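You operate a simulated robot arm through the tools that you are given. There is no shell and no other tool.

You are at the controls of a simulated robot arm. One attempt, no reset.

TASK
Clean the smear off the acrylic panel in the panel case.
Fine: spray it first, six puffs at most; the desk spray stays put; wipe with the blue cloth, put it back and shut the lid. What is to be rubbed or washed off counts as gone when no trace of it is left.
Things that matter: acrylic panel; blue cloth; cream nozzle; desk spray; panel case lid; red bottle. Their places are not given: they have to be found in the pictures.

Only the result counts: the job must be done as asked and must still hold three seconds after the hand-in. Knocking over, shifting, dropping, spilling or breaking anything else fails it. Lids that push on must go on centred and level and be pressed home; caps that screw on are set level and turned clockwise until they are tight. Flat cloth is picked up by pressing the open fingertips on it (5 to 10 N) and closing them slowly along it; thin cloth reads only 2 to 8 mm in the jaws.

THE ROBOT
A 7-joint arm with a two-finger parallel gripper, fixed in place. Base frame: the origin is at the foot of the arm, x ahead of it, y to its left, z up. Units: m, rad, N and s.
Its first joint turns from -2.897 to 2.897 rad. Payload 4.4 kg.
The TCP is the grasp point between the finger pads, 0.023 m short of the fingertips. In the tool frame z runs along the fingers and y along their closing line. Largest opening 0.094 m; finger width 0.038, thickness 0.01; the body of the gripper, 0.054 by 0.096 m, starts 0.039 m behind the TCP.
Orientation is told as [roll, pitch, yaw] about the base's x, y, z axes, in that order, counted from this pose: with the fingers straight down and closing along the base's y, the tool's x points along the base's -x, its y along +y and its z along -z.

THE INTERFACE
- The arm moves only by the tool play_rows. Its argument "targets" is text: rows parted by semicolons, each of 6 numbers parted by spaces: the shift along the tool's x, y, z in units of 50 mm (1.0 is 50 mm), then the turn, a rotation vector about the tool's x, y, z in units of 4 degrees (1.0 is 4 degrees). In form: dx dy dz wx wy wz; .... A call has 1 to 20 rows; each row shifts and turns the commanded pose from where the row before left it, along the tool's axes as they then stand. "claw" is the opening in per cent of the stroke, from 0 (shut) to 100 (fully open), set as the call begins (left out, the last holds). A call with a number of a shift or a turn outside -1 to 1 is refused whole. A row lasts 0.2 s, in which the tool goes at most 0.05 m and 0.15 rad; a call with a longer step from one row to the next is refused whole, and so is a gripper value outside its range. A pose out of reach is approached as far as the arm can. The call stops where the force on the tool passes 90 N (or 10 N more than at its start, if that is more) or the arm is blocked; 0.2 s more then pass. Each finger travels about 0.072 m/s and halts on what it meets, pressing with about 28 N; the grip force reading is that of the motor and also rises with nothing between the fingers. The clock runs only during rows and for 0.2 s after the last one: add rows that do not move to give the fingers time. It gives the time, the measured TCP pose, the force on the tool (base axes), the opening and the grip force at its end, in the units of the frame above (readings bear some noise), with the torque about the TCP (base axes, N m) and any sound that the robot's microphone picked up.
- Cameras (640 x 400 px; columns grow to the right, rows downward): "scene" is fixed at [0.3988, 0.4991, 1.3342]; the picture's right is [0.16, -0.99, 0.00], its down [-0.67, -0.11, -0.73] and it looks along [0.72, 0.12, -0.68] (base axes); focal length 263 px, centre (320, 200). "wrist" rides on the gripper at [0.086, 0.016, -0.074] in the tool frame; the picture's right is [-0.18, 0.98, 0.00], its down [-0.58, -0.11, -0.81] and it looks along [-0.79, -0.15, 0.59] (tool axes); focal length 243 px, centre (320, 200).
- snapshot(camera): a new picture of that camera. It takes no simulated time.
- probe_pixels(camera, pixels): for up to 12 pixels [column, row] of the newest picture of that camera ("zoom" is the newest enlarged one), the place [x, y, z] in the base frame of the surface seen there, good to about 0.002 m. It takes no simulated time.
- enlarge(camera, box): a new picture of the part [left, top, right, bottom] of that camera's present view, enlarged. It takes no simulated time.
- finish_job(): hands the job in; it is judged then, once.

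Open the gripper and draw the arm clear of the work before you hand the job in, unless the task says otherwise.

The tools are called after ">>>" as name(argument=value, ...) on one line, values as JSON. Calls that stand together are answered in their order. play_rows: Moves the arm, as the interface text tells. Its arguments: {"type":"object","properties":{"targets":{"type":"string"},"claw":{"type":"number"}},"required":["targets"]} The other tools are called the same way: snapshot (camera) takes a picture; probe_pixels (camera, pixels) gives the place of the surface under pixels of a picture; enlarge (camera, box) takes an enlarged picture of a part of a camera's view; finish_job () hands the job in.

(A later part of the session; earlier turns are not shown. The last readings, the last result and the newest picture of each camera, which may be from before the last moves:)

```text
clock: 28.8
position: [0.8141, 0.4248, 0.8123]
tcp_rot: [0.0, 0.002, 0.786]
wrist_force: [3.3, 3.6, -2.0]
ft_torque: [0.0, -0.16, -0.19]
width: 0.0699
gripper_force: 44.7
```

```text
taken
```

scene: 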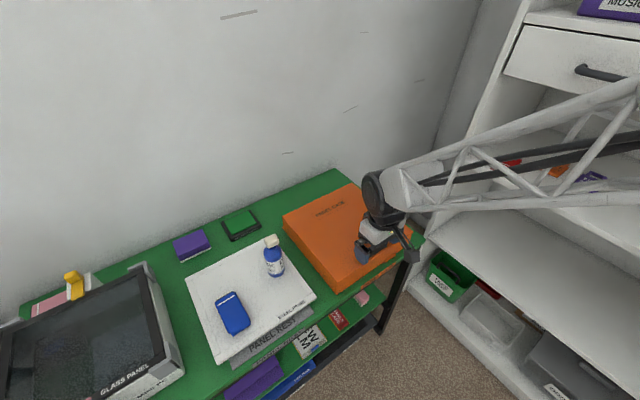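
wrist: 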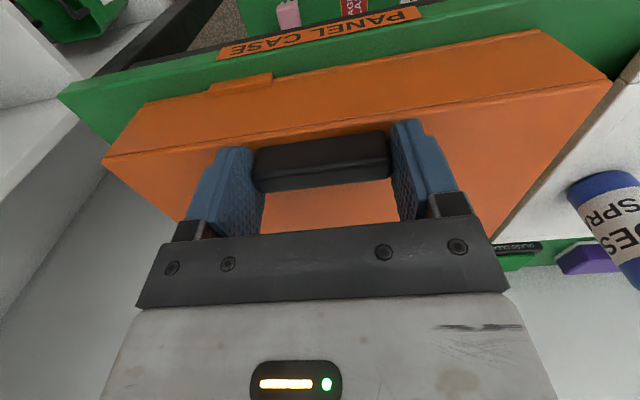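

Handle gripped at 70 mm. I lift gently by about 16 mm and read force and torque.

>>> play_rows(targets="0 0 -0.08 0 0 0;0 0 -0.08 0 0 0;0 0 -0.08 0 0 0;0 0 -0.08 0 0 0")

>>> snapshot(camera="wrist")

>>> snapshot(camera="scene")

>>> enlarge(camera="scene", box=[260, 170, 440, 300])

```text
clock: 29.8
position: [0.8147, 0.4253, 0.8287]
tcp_rot: [0.001, 0.002, 0.785]
wrist_force: [22.7, 15.1, -13.1]
ft_torque: [-0.11, 0.43, -0.09]
width: 0.0699
gripper_force: 44.6
```

```text
taken
```

wrist: 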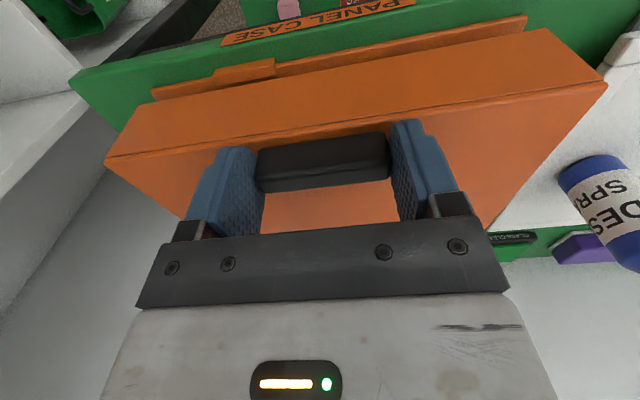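

```text
taken
```

scene: 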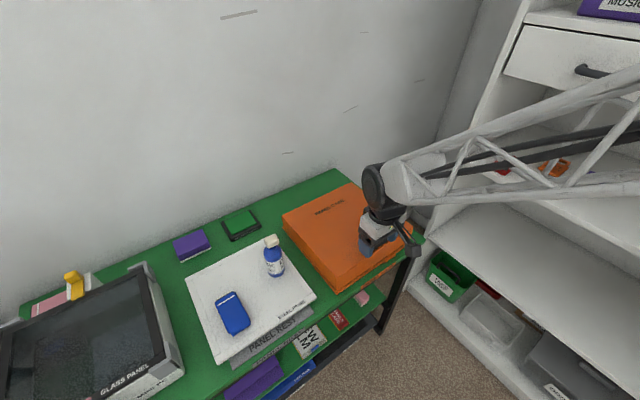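

```text
3.08 times, centred on (350, 235) of scene
```

zoom: 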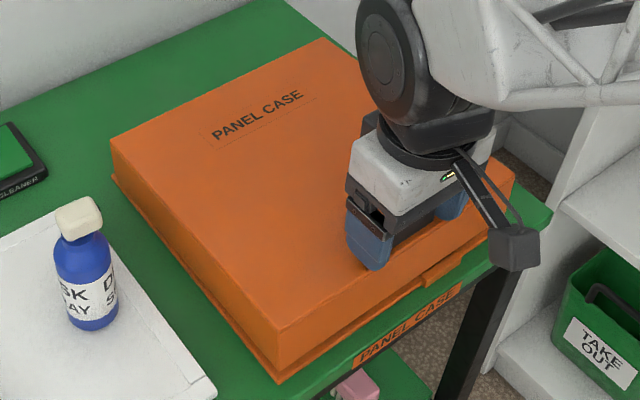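

The front rises and the back stays put, so the lid is hinged at its rear bottom edge; the reading of 27 N toward +depth comes from not following the arc. I now follow the hinge arc (radius ~0.25 m) to about 8° and read the forces.

>>> play_rows(targets="-0.126 0 0 0 0 0;-0.076 0 -0.16 0 0 0;-0.076 0 -0.16 0 0 0;0 0 0 0 0 0")

>>> snapshot(camera="wrist")

```text
clock: 30.8
position: [0.8245, 0.436, 0.8428]
tcp_rot: [-0.001, 0.001, 0.786]
wrist_force: [-1.4, -25.5, 2.8]
ft_torque: [-1.04, 0.8, -0.04]
width: 0.0699
gripper_force: 44.4
```

```text
taken
```

wrist: 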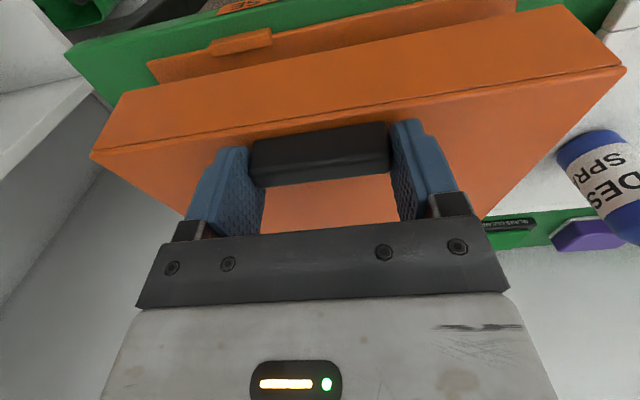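

Forces show I am about 3 mm too far back and 3 mm off sideways. I correct and continue the arc to about 20°.

>>> play_rows(targets="0.02 -0.05 -0.12 0 0 0;-0.1 0 -0.18 0 0 0;-0.1 0 -0.15 0 0 0;-0.1 0 -0.15 0 0 0;-0.1 0 -0.15 0 0 0;-0.1 0 -0.14 0 0 0;0 0 0 0 0 0")

>>> snapshot(camera="wrist")

>>> snapshot(camera="scene")

```text
clock: 32.4
position: [0.8418, 0.4538, 0.8892]
tcp_rot: [0.0, 0.002, 0.787]
wrist_force: [-56.2, 28.0, 9.1]
ft_torque: [0.15, 1.45, 0.05]
width: 0.0699
gripper_force: 45.2
```

```text
taken
```

wrist: 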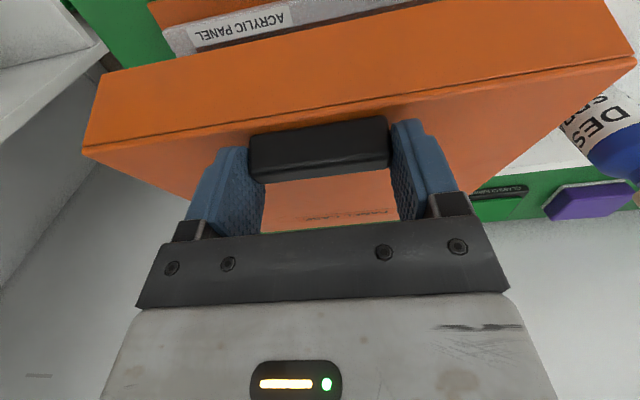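

```text
taken
```

scene: 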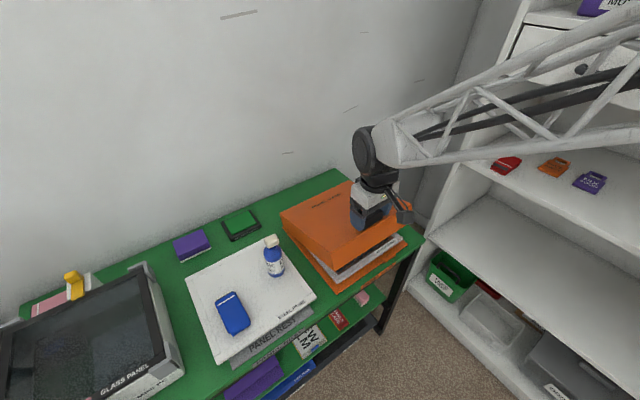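

The acrylic panel's label is visible inside. The lateral force is -59 N now (overcorrected by about 2 mm) and radial 21 N outward; I correct both using a refitted hinge (1.115, z 0.743) and continue to about 32°.

>>> play_rows(targets="0.038 0.036 -0.014 0 0 0;-0.216 0 -0.274 0 0 0;-0.232 0 -0.258 0 0 0;-0.252 0 -0.24 0 0 0;0 0 0 0 0 0")

>>> snapshot(camera="wrist")

```text
clock: 33.6
position: [0.865, 0.4775, 0.9291]
tcp_rot: [-0.002, -0.002, 0.785]
wrist_force: [-18.4, -8.8, 14.2]
ft_torque: [-0.7, 1.02, 0.14]
width: 0.0697
gripper_force: 44.3
```

```text
taken
```

wrist: 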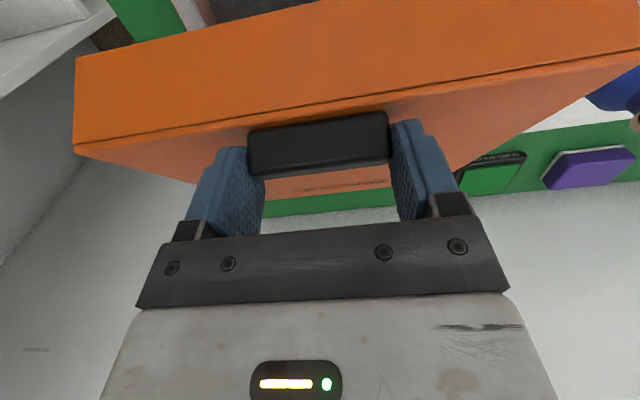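

There is a radial push of 23 N, probably a fingertip corner touching the lid plate. I relieve it by moving up 3 mm and re-read.

>>> play_rows(targets="0.01 0.005 -0.03 0 0 0;0.01 0 -0.03 0 0 0;0 0 0 0 0 0")

```text
clock: 34.4
position: [0.8651, 0.4762, 0.9278]
tcp_rot: [0.001, 0.003, 0.786]
wrist_force: [33.1, -0.7, -21.9]
ft_torque: [0.57, -0.51, 0.35]
width: 0.0699
gripper_force: 45.1
```

Now it pulls 32 N the other way, so the true radius lies between. I take half of it back and go on along the arc to about 44°.

>>> play_rows(targets="-0.284 -0.01 -0.202 0 0 0;-0.282 0 -0.204 0 0 0;-0.294 0 -0.182 0 0 0;0 0 0 0 0 0")

>>> snapshot(camera="wrist")

>>> snapshot(camera="scene")

```text
clock: 35.4
position: [0.8952, 0.5057, 0.9613]
tcp_rot: [0.0, -0.001, 0.786]
wrist_force: [-5.1, -19.3, 17.9]
ft_torque: [-0.81, 0.87, -0.03]
width: 0.0698
gripper_force: 44.9
```

```text
taken
```

wrist: 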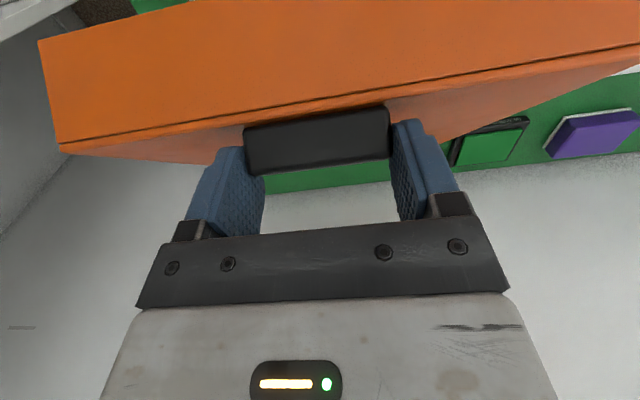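

```text
taken
```

scene: 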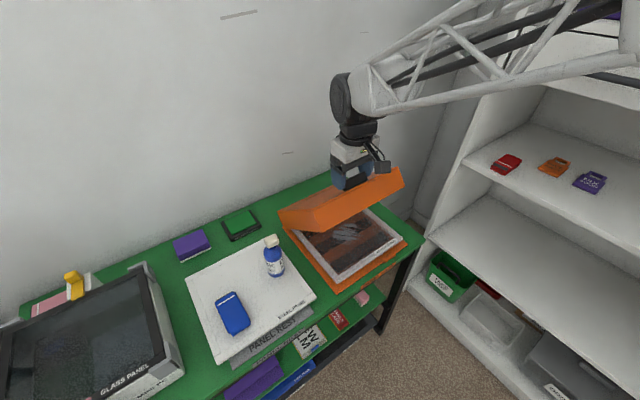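

The lid is at about 45° and the acrylic panel with a white smear shows at (345,237). I enlarge there before going on.

>>> enlarge(camera="scene", box=[270, 180, 430, 300])

>>> probe_pixels(camera="scene", pixels=[[340, 237], [355, 235], [335, 290], [318, 280], [400, 236], [300, 232], [341, 278], [373, 213]])

```text
3.33 times, centred on (350, 240) of scene
```

zoom: 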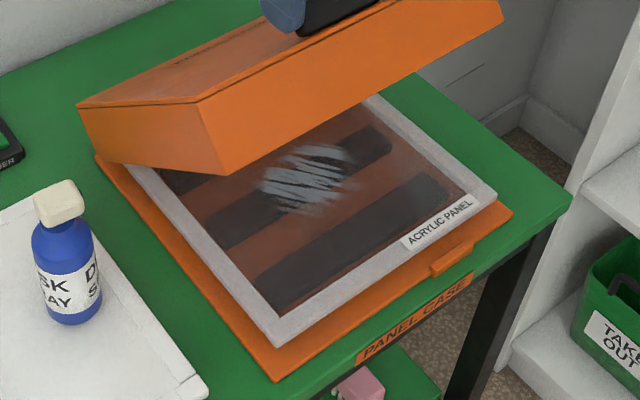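

```text
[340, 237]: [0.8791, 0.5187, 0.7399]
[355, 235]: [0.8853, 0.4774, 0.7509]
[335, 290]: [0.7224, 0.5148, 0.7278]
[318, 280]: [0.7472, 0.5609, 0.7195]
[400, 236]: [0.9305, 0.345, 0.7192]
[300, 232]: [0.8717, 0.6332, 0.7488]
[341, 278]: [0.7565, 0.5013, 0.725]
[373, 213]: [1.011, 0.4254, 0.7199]
```

I continue the arc to about 60° while tilting the tool outward 3° per row to keep within reach.

>>> play_rows(targets="-0.296 0 -0.184 0 -0.75 0;-0.325 0 -0.123 0 -0.75 0;-0.337 0 -0.083 0 -0.75 0;-0.347 0 -0.04 0 -0.75 0;0 0 0 0 0 0")

>>> snapshot(camera="wrist")

>>> snapshot(camera="scene")

```text
clock: 36.6
position: [0.9416, 0.5518, 0.9876]
tcp_rot: [-0.002, -0.209, 0.788]
wrist_force: [12.1, -23.6, 19.1]
ft_torque: [-0.52, 0.24, 0.27]
width: 0.0701
gripper_force: 44.9
```

```text
taken
```

wrist: 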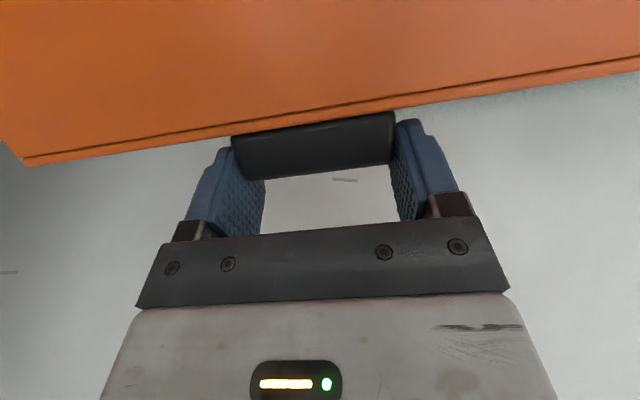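

```text
taken
```

scene: 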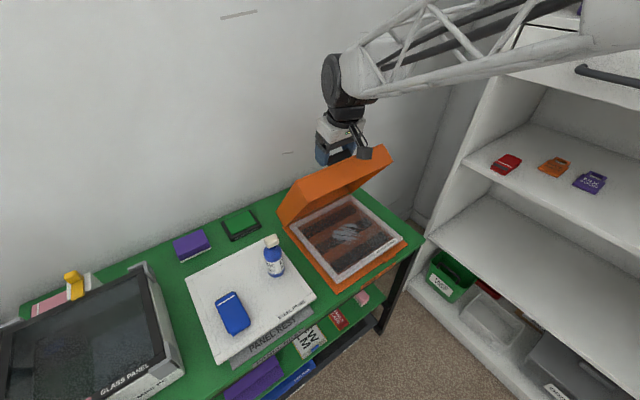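

Lid is at about 60°. I continue to about 76° with more outward tilt and small force corrections.

>>> play_rows(targets="-0.347 -0.014 -0.018 0 -0.75 0;-0.342 0 0.044 0 -0.75 0;-0.338 0 0.085 0 -0.75 0;-0.324 0 0.127 0 -0.75 0;0 0 0 0 0 0")

>>> snapshot(camera="wrist")

>>> snapshot(camera="scene")

```text
clock: 37.8
position: [0.989, 0.5996, 0.9962]
tcp_rot: [0.0, -0.42, 0.786]
wrist_force: [5.8, -10.0, 17.9]
ft_torque: [-0.37, 0.71, -0.01]
width: 0.0699
gripper_force: 45.3
```

```text
taken
```

wrist: 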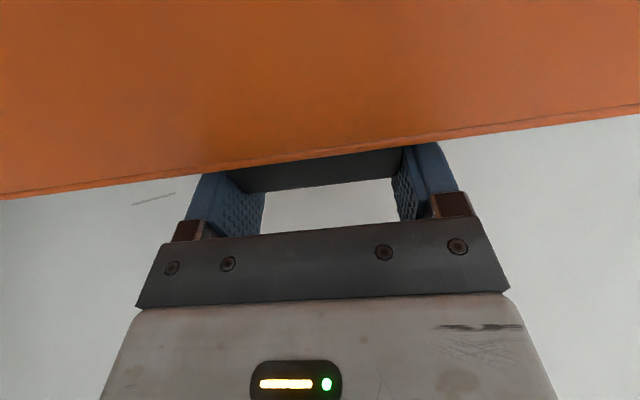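

```text
taken
```

scene: 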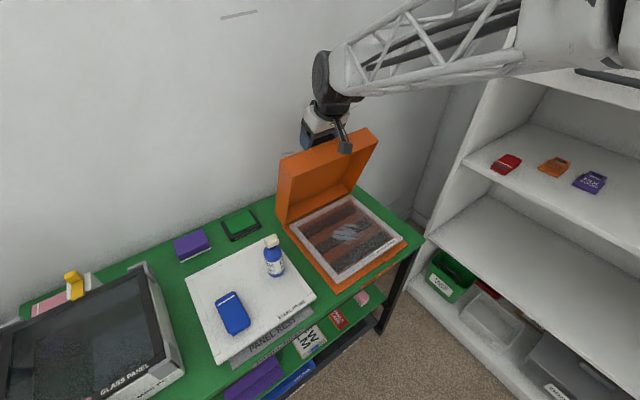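

Lid near 76°. I continue to about 88° keeping the 24° tilt, watching for a stop.

>>> play_rows(targets="-0.306 0 0.15 0 0 0;-0.294 0 0.186 0 0 0;-0.279 0 0.205 0 0 0;0 0 0 0 0 0")

>>> snapshot(camera="scene")

>>> snapshot(camera="wrist")

```text
clock: 38.8
position: [1.0258, 0.6366, 0.9916]
tcp_rot: [-0.001, -0.422, 0.788]
wrist_force: [0.5, 7.8, 32.2]
ft_torque: [-0.14, 0.16, -0.43]
width: 0.0699
gripper_force: 45.2
```

```text
taken
```

scene: 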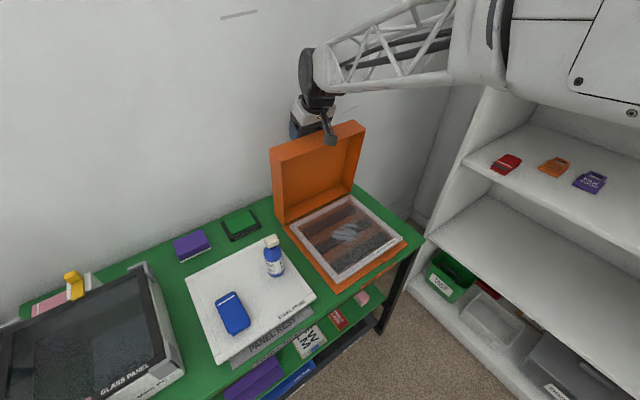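

```text
taken
```

wrist: 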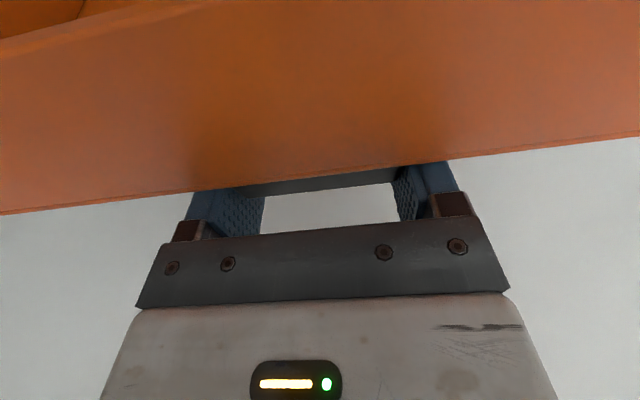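

Lid at about 88°, past its balance point. I continue two more steps and look for a stop.

>>> play_rows(targets="-0.278 0 0.198 0 0 0;-0.25 0 0.23 0 0 0;0 0 0 0 0 0")

>>> snapshot(camera="scene")

```text
clock: 39.6
position: [1.0485, 0.6595, 0.9781]
tcp_rot: [0.0, -0.414, 0.786]
wrist_force: [-11.0, 12.8, 18.3]
ft_torque: [-0.86, 0.9, 0.04]
width: 0.0699
gripper_force: 45.5
```

```text
taken
```

scene: 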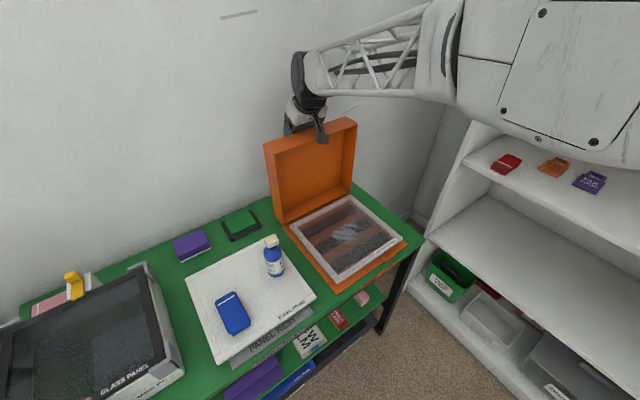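

At about 96° with no stop yet. I go on a little further.

>>> play_rows(targets="-0.23 0 0.25 0 0 0;-0.215 0 0.265 0 0 0;0 0 0 0 0 0")

>>> snapshot(camera="scene")

>>> snapshot(camera="wrist")

```text
clock: 40.4
position: [1.0719, 0.6812, 0.9679]
tcp_rot: [0.0, -0.419, 0.785]
wrist_force: [-10.1, 20.4, 29.4]
ft_torque: [-0.84, 1.36, -0.66]
width: 0.0698
gripper_force: 45.1
```

```text
taken
```

scene: 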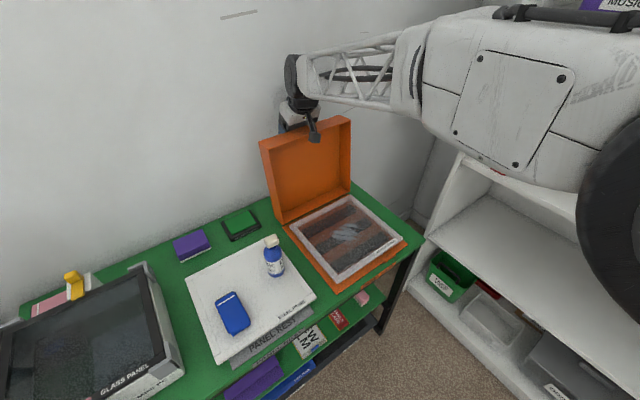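

```text
taken
```

wrist: 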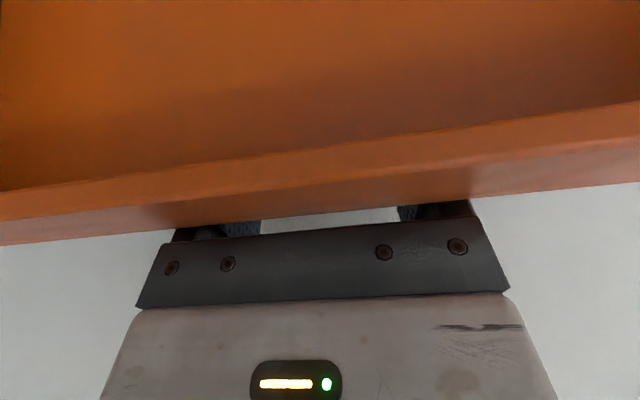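

The lid stands at about 104°, well past vertical. I relieve the radial load by 1.5 mm up, then open the fingers to let the lid rest.

>>> play_rows(targets="0 0 -0.03 0 0 0;0 0 0 0 0 0")

>>> play_rows(targets="0 0 0 0 0 0;0 0 0 0 0 0;0 0 0 0 0 0", claw=100)

>>> snapshot(camera="scene")

>>> snapshot(camera="wrist")

```text
clock: 41.0
position: [1.069, 0.6802, 0.966]
tcp_rot: [0.0, -0.419, 0.785]
wrist_force: [-3.9, 22.4, 24.5]
ft_torque: [0.35, -0.22, -0.57]
width: 0.0697
gripper_force: 44.5
```

```text
clock: 41.8
position: [1.07, 0.6794, 0.9641]
tcp_rot: [-0.001, -0.416, 0.786]
wrist_force: [-0.4, -0.5, -0.8]
ft_torque: [-0.01, 0.0, -0.01]
width: 0.0939
gripper_force: 0.2
```

```text
taken
```

scene: 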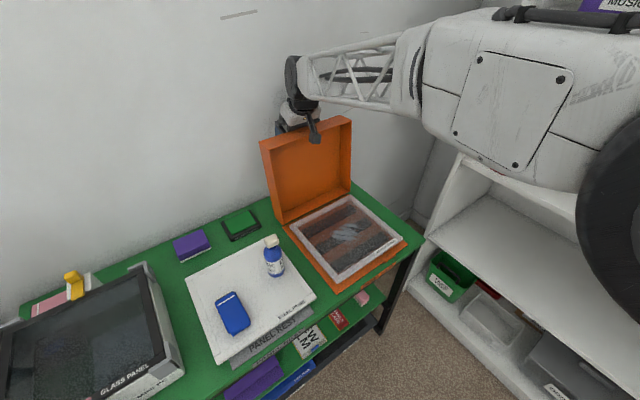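

```text
taken
```

wrist: 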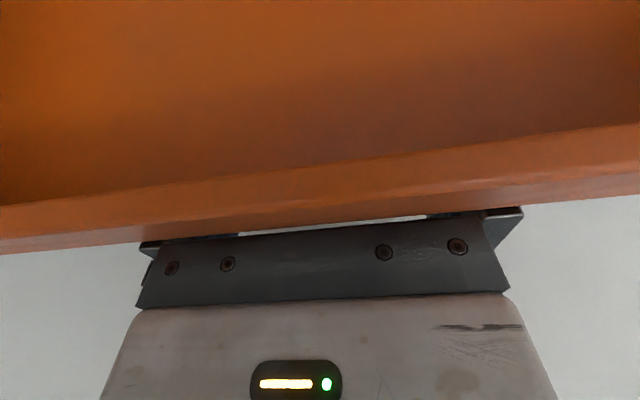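

The force fell to zero and the lid stays up by itself. I withdraw along the tool axis and then back toward the robot.

>>> play_rows(targets="0 0 -0.5 0 0 0;0 0 -0.8 0 0 0;0 0 -0.8 0 0 0;0 0 -0.8 0 0 0;0.5 0 -0.5 0 0.75 0;0.9 0 0 0 0.75 0;0.9 0 0 0 0.75 0;0.9 0 0 0 0.75 0;0.9 0 0 0 0.75 0;0.9 0 0 0 0.75 0;0.9 0 0 0 0.75 0;0.9 0 0 0 0.75 0")

>>> snapshot(camera="scene")

>>> snapshot(camera="wrist")

```text
clock: 44.4
position: [0.7893, 0.3977, 1.0463]
tcp_rot: [0.0, 0.004, 0.785]
wrist_force: [-0.4, 0.0, -0.4]
ft_torque: [0.0, 0.01, -0.01]
width: 0.0941
gripper_force: 0.2
```

```text
taken
```

scene: 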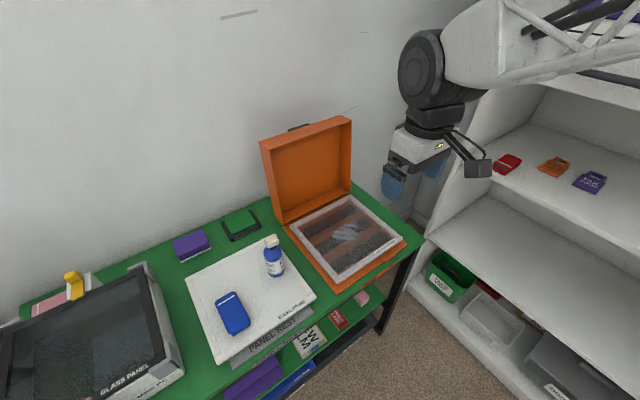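

```text
taken
```

wrist: 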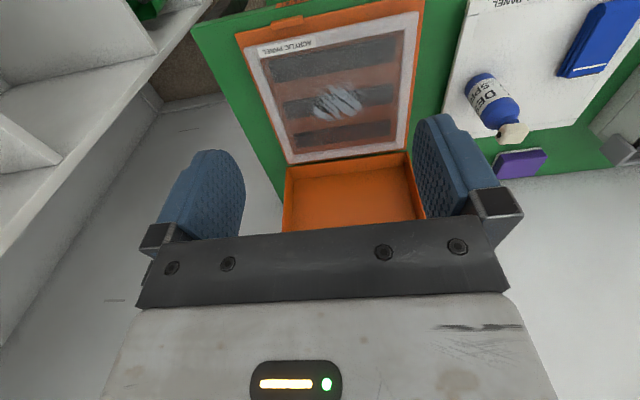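

The lid stays open. I enlarge the panel with its smear and the desk spray, and probe them.

>>> enlarge(camera="scene", box=[280, 185, 410, 295])

>>> probe_pixels(camera="zoom", pixels=[[245, 215], [290, 180], [345, 165], [310, 200], [270, 240], [350, 210], [90, 195], [300, 60], [565, 200], [240, 370], [300, 150], [400, 280]])

>>> enlarge(camera="wrist", box=[230, 20, 440, 170])

>>> enlarge(camera="wrist", box=[450, 50, 560, 160])

```text
3.64 times, centred on (345, 240) of scene
```

zoom: 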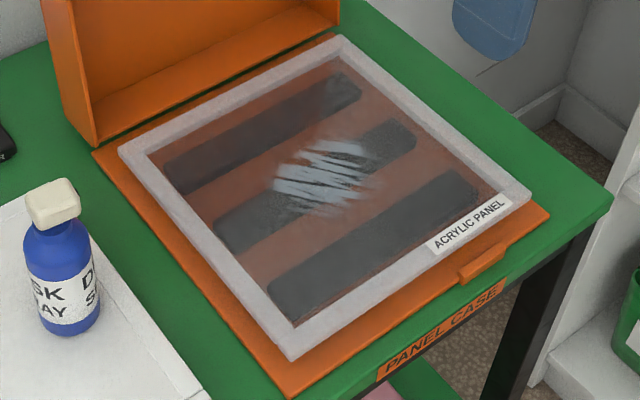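

```text
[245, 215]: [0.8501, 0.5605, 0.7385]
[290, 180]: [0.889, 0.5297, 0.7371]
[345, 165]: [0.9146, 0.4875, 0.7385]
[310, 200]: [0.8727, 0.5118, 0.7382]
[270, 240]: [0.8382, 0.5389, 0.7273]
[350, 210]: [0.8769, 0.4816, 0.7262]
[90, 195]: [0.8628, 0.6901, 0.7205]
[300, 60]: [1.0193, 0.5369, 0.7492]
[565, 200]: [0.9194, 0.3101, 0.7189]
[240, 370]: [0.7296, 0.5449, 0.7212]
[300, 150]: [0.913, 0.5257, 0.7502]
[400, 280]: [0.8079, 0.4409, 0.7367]
```

```text
2.67 times, centred on (335, 95) of wrist
```

zoom: 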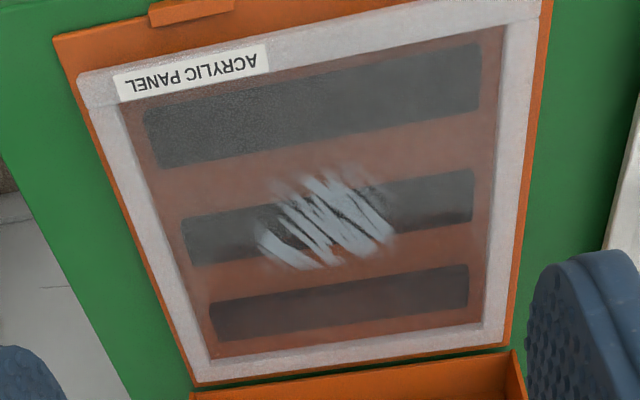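

```text
3.64 times, centred on (505, 105) of wrist
```

zoom: 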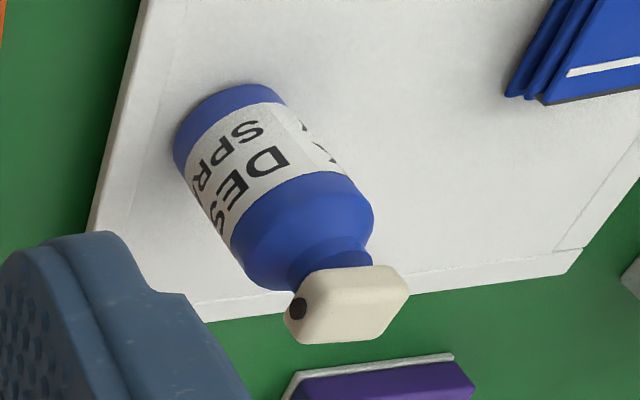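

The desk spray's nozzle opening faces the case. I still need to find the red bottle, so I move in front of the table and lower to look at the lower tiers.

>>> play_rows(targets="0.782 0.386 0 0 0 0;0.782 0.386 0 0 0 0;0.782 0.386 0 0 0 0;0.782 0.386 0 0 0 0;0.782 0.386 0 0 0 0;0.782 0.386 0 0 0 0;0.782 0.386 0 0 0 0;0 0 0.947 0 0 0;0 0 0.947 0 0 0;0 0 0.947 0 0 0;0 0 0.947 0 0 0;0 0 0.947 0 0 0;0 0 0.947 0 0 0;0 0 0.947 0 0 0;0 0 0.947 0 0 0;0 0 0.947 0 0 0")

>>> snapshot(camera="wrist")

>>> enlarge(camera="wrist", box=[620, 0, 640, 400])

>>> enlarge(camera="wrist", box=[0, 0, 20, 400])

```text
clock: 47.8
position: [0.4988, 0.2992, 0.6202]
tcp_rot: [0.0, 0.0, 0.786]
wrist_force: [-0.4, 0.1, -0.1]
ft_torque: [0.0, 0.02, -0.01]
width: 0.0939
gripper_force: 0.1
```

```text
taken
```

wrist: 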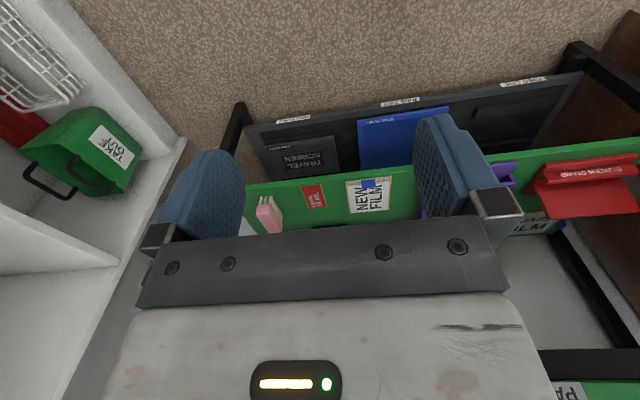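

```text
1.00 times, centred on (630, 200) of wrist (not enlarged: the box is as wide or as high as the picture)
```

zoom: 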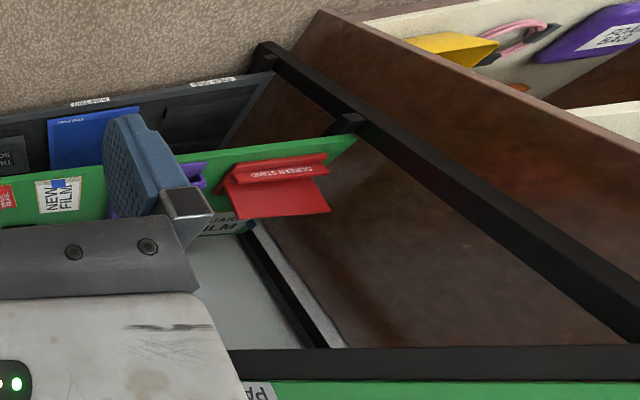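

```text
1.00 times, centred on (10, 200) of wrist (not enlarged: the box is as wide or as high as the picture)
```

zoom: 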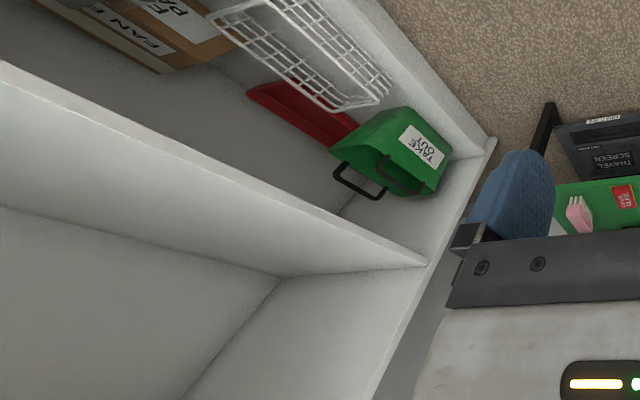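

No bottle on the lower tiers. To the left there is a wooden cabinet with an open box of things; I rise and turn the tool left to look there.

>>> play_rows(targets="0 0 -0.9 0 0 -1;0 0 -0.9 0 0 -1;0 0 -0.9 0 0 -1;0 0 -0.9 0 0 -1;0 0 -0.9 0 0 -1;0 0 -0.9 0 0 -1;0 0 -0.9 0 0 -1;0 0 -0.9 0 0 -1;0 0 -0.9 0 0 -1;0 0 0 0 0 -1;0 0 0 0 0 -1;0 0 0 0 0 -1;0 0 0 0 0 -1;0 0 0 0 0 -1;0 0 0 0 0 -1;0 0 0 0 0 -1")

>>> snapshot(camera="wrist")

>>> enlarge(camera="wrist", box=[620, 0, 640, 400])

>>> enlarge(camera="wrist", box=[0, 0, 20, 400])

```text
clock: 51.2
position: [0.4981, 0.3012, 1.0262]
tcp_rot: [0.003, 0.002, 1.903]
wrist_force: [0.7, 0.3, 0.3]
ft_torque: [0.01, 0.02, 0.01]
width: 0.0941
gripper_force: 0.0
```

```text
taken
```

wrist: 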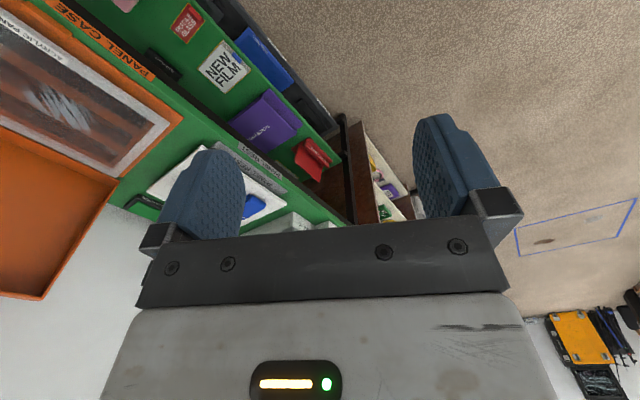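

```text
1.00 times, centred on (630, 200) of wrist (not enlarged: the box is as wide or as high as the picture)
```

zoom: 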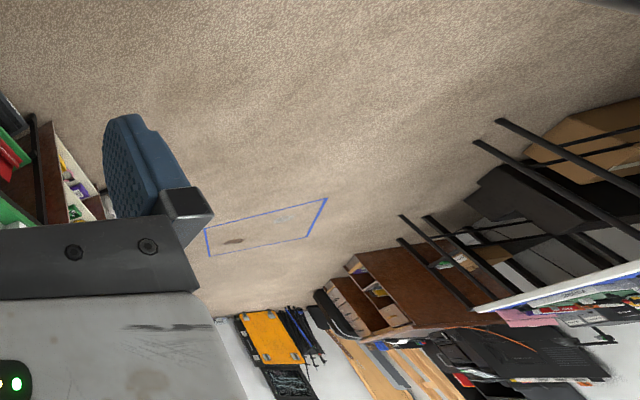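

```text
1.00 times, centred on (10, 200) of wrist (not enlarged: the box is as wide or as high as the picture)
```

zoom: 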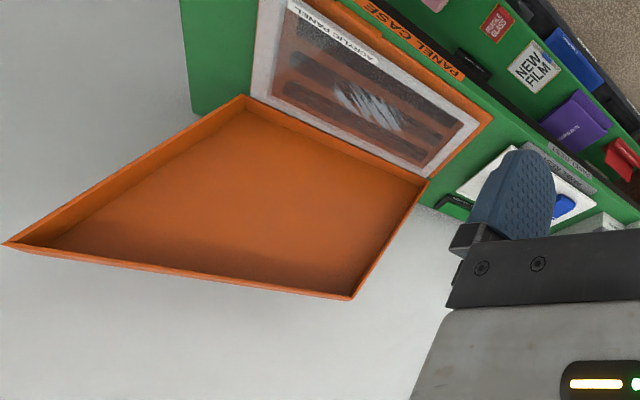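

I enlarge the drawer region at (385,185) and the dark item at (165,65).

>>> enlarge(camera="wrist", box=[300, 110, 430, 230])

>>> enlarge(camera="wrist", box=[100, 0, 340, 150])

>>> enlarge(camera="wrist", box=[520, 260, 640, 400])

>>> enlarge(camera="scene", box=[0, 340, 200, 400])

```text
3.33 times, centred on (365, 170) of wrist
```

zoom: 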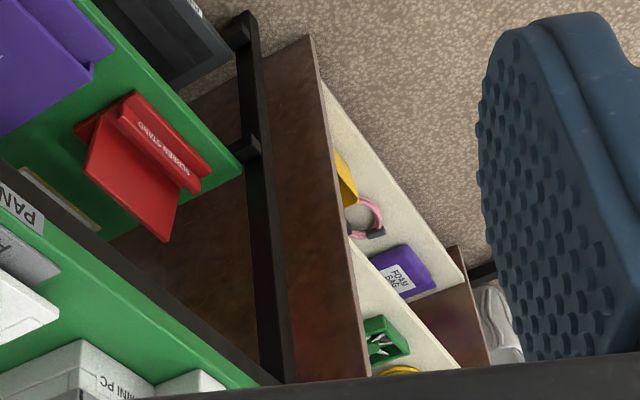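

```text
2.67 times, centred on (220, 75) of wrist
```

zoom: 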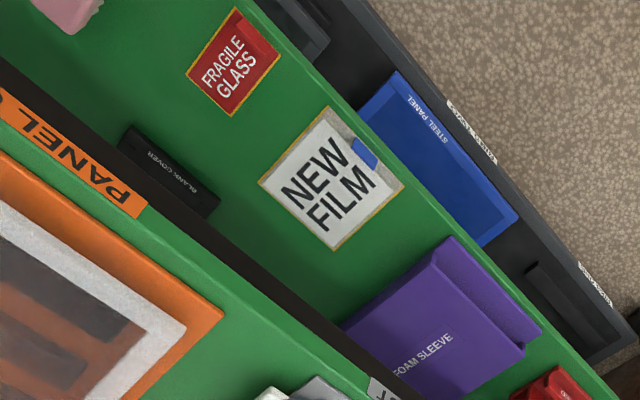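

```text
2.86 times, centred on (580, 330) of wrist
```

zoom: 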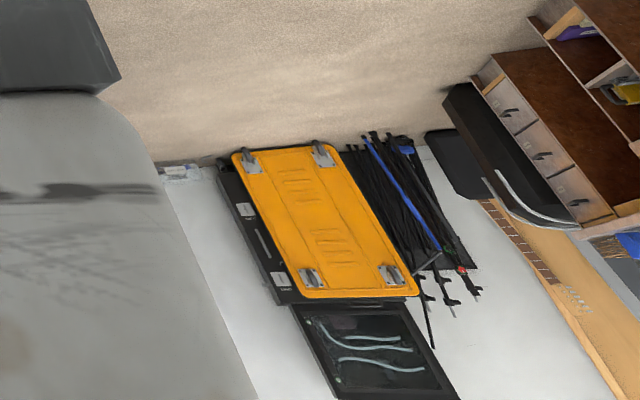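

```text
3.20 times, centred on (100, 370) of scene
```

zoom: 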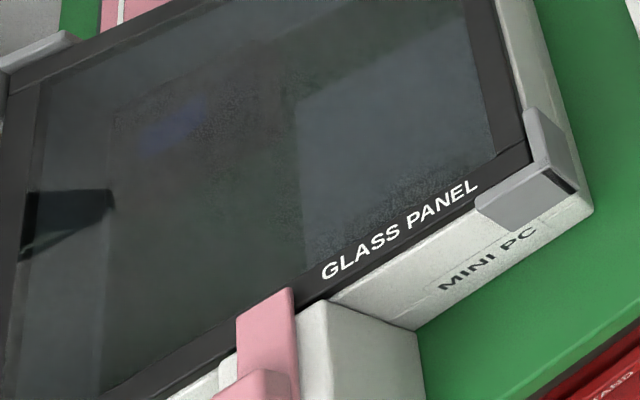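

Still no red bottle. I turn further left and tilt up to look along the left-hand bench.

>>> play_rows(targets="0 0 0 0 0 -1;0 0 0 0 0 -1;0 0 0 0 -1 0;0 0 0 0 -1 0;0 0 0 0 -1 0;0 0 0 0 -1 0;0 0 0 0 -1 0;0 0 0 0 -1 0;0 0 0 0 -1 0;0 0 0 0 -1 0")

>>> snapshot(camera="wrist")

>>> enlarge(camera="wrist", box=[200, 0, 440, 150])

>>> enlarge(camera="wrist", box=[400, 100, 640, 250])

```text
clock: 53.4
position: [0.4992, 0.3, 1.0271]
tcp_rot: [0.002, -0.56, 2.04]
wrist_force: [0.8, -0.4, 0.5]
ft_torque: [0.01, -0.02, 0.03]
width: 0.0941
gripper_force: 0.1
```

```text
taken
```

wrist: 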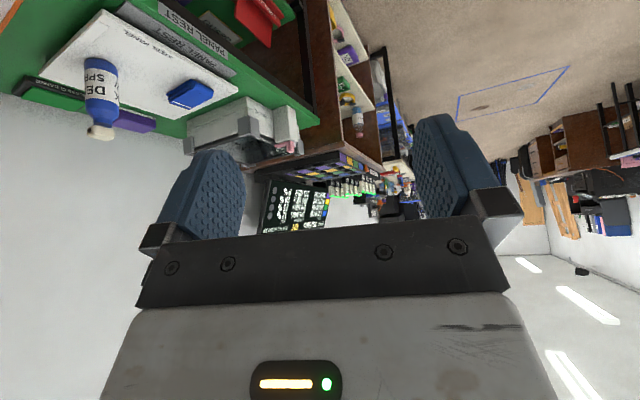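

```text
2.67 times, centred on (320, 75) of wrist
```

zoom: 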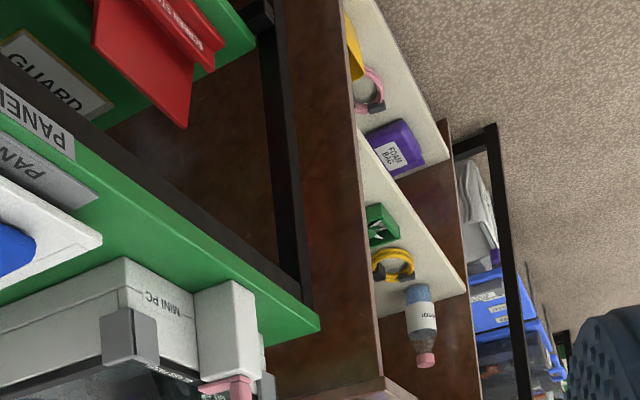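

```text
2.67 times, centred on (520, 175) of wrist
```

zoom: 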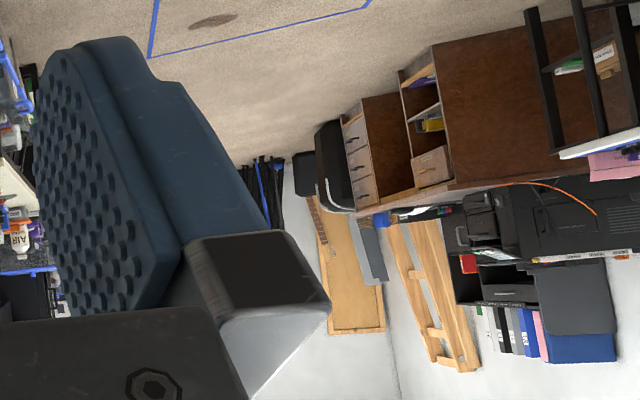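

On the cabinet's shelf there's a bluish bottle with a pink cap at (357,120). I enlarge it and the surroundings and probe.

>>> enlarge(camera="wrist", box=[320, 40, 420, 180])

>>> probe_pixels(camera="wrist", pixels=[[358, 118], [343, 88], [350, 55], [290, 60], [300, 170], [300, 200], [390, 100], [260, 170]])

>>> enlarge(camera="wrist", box=[240, 140, 430, 250])

```text
2.86 times, centred on (370, 110) of wrist
```

zoom: 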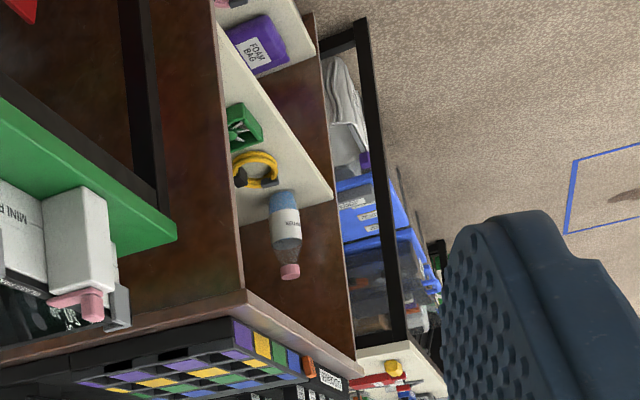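

```text
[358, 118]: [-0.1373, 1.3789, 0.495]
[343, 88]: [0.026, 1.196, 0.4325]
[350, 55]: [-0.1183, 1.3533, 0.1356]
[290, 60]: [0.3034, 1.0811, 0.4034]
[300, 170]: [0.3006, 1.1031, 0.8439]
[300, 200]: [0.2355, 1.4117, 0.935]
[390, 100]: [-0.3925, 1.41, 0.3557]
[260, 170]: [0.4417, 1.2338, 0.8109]
```

```text
3.37 times, centred on (335, 195) of wrist
```

zoom: 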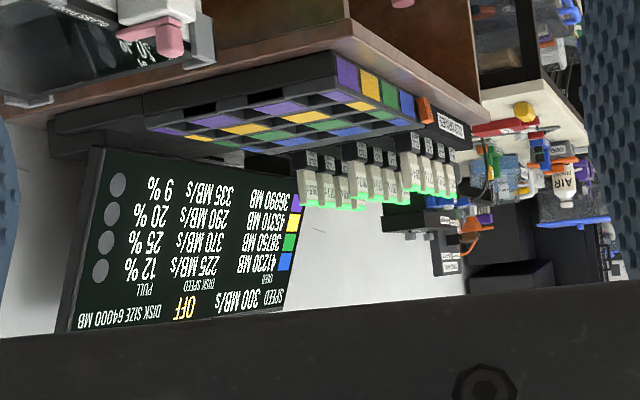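

That water bottle is at r≈1.38, out of reach and not red. I turn back toward the shelf unit on the right to look at it from the front.

>>> play_rows(targets="0 0 0 0 1 0;0 0 0 0 1 0;0 0 0 0 1 0;0 0 0 0 1 0;0 0 0 0 1 0;0 0 0 0 1 0;0 0 0 0 1 0;0 0 0 0 1 0;0 0 0 0 0 1;0 0 0 0 0 1;0 0 0 0 0 1;0 0 0 0 0 1;0 0 0 0 0 1;0 0 0 0 0 1;0 0 0 0 0 1;0 0 0 0 0 1;0 0 0 0 0 1;0 0 0 0 0 1;0 0 0 0 0 1;0 0 0 0 0 1")

>>> play_rows(targets="0 0 0 0 0 1;0 0 0 0 0 1;0 0 0 0 0 1;0 0 0 0 0 1;0 0 0 0 0 1;0 0 0 0 0 1;0 0 0 0 0 1;0 0 0 0 0 1;0 0 0 0 0 1;0 0 0 0 0 1;0 0 0 0 0 1;0 0 0 0 0 1;0 0 0 0 0 1;0 0 0 0 0 1;0 0 0 0 0 1;0 0 0 0 0 1;0 0 0 0 0 1;0 0 0 0 0 0.23")

>>> play_rows(targets="0 -0.9 0 0 0 0;0 -0.9 0 0 0 0;0 -0.9 0 0 0 0;0 -0.9 0 0 0 0;0 -0.9 0 0 0 0;0 -0.9 0 0 0 0;0 -0.9 0 0 0 0;0 -0.9 0 0 0 0;0 -0.9 0 0 0 0;0 0 0 0 -1 0;0 0 0 0 -1 0;0 0 0 0 -1 0;0 0 0 0 -1 0;0 0 0 0 -1 0")

>>> snapshot(camera="wrist")

>>> enlarge(camera="wrist", box=[0, 0, 640, 10])

>>> enlarge(camera="wrist", box=[0, 0, 20, 400])

>>> enlarge(camera="wrist", box=[620, 0, 640, 400])

```text
clock: 57.6
position: [0.5002, 0.2999, 1.0254]
tcp_rot: [0.0, 0.0, 1.203]
wrist_force: [0.1, -0.1, -0.1]
ft_torque: [0.01, 0.0, -0.01]
width: 0.0938
gripper_force: 0.1
```

```text
clock: 61.4
position: [0.4996, 0.3011, 1.0271]
tcp_rot: [-0.002, 0.002, 0.001]
wrist_force: [-0.2, -0.1, 0.3]
ft_torque: [0.01, 0.01, 0.0]
width: 0.0941
gripper_force: 0.0
```

```text
clock: 64.4
position: [0.5002, -0.1035, 1.0265]
tcp_rot: [0.001, -0.35, 0.003]
wrist_force: [-0.9, 0.4, 0.1]
ft_torque: [-0.01, 0.01, 0.0]
width: 0.0938
gripper_force: 0.0
```

```text
taken
```

wrist: 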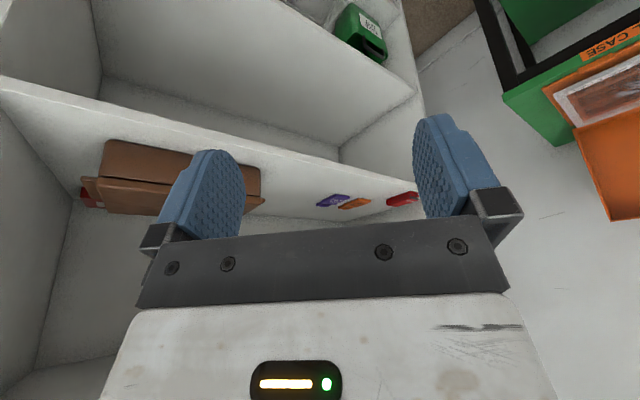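

```text
1.00 times, centred on (320, 5) of wrist (not enlarged: the box is as wide or as high as the picture)
```

zoom: 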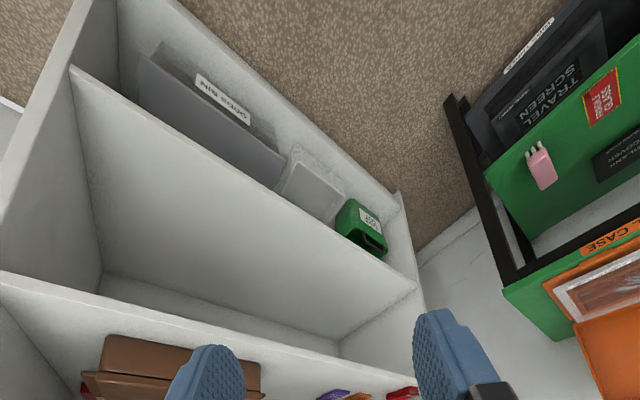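

```text
1.00 times, centred on (10, 200) of wrist (not enlarged: the box is as wide or as high as the picture)
```

zoom: 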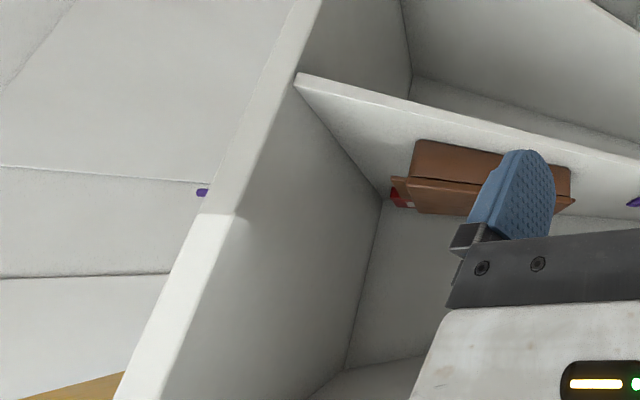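

```text
1.00 times, centred on (630, 200) of wrist (not enlarged: the box is as wide or as high as the picture)
```

zoom: 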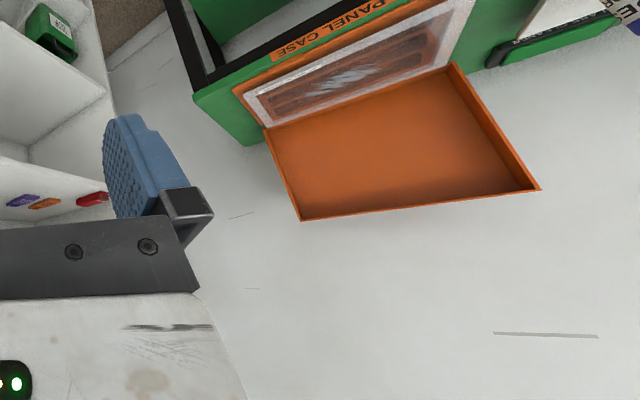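

No red bottle on the shelf unit either. I turn to the right (toward -y) to inspect that side closely.

>>> play_rows(targets="0 0 0 0 1 0;0 0 0 0 1 0;0 0 0 0 0 1;0 0 0 0 0 1;0 0 0 0 0 1;0 0 0 0 0 1;0 0 0 0 0 1;0 0 0 0 0 1;0 0 0 0 0 1;0 0 0 0 0 1;0 0 0 0 0 1;0 0 0 0 0 1;0 0 0 0 0 1;0 0 0 0 0 1;0 0 0 0 0 1;0 0 0 0 0 1;0 0 0 0 0 1;0 0 0 0 0 1;0 0 0 0 0 1;0 0 0 0 0 1")

>>> snapshot(camera="wrist")

>>> enlarge(camera="wrist", box=[0, 0, 640, 10])

>>> enlarge(camera="wrist", box=[0, 0, 20, 400])

>>> enlarge(camera="wrist", box=[620, 0, 640, 400])

```text
clock: 68.6
position: [0.4996, -0.1048, 1.0263]
tcp_rot: [0.2, -0.065, -1.262]
wrist_force: [-0.3, -0.5, -0.8]
ft_torque: [0.01, -0.04, -0.03]
width: 0.0941
gripper_force: 0.0
```

```text
taken
```

wrist: 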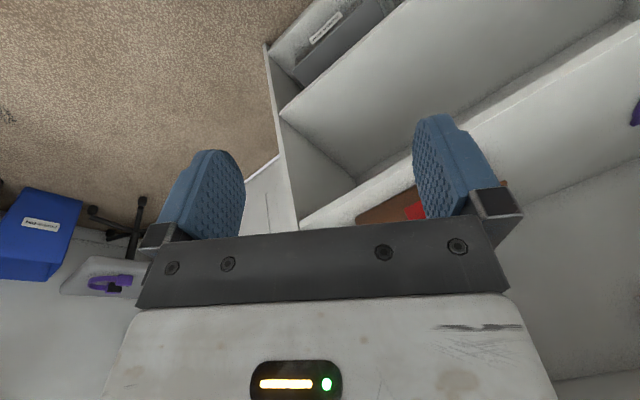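

```text
1.00 times, centred on (320, 5) of wrist (not enlarged: the box is as wide or as high as the picture)
```

zoom: 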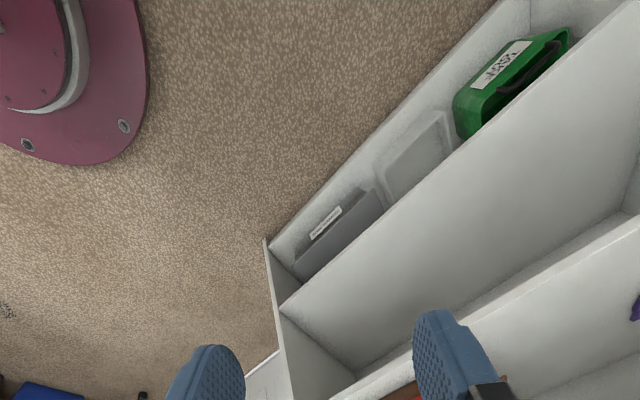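

```text
1.00 times, centred on (10, 200) of wrist (not enlarged: the box is as wide or as high as the picture)
```

zoom: 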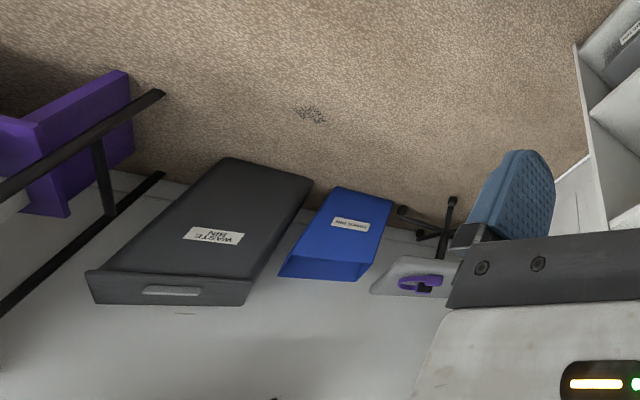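

```text
1.00 times, centred on (630, 200) of wrist (not enlarged: the box is as wide or as high as the picture)
```

zoom: 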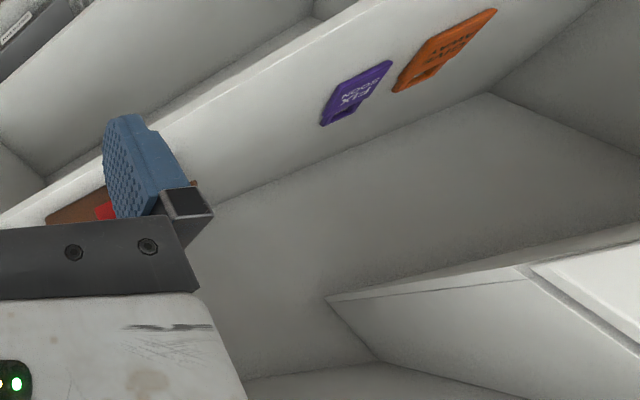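

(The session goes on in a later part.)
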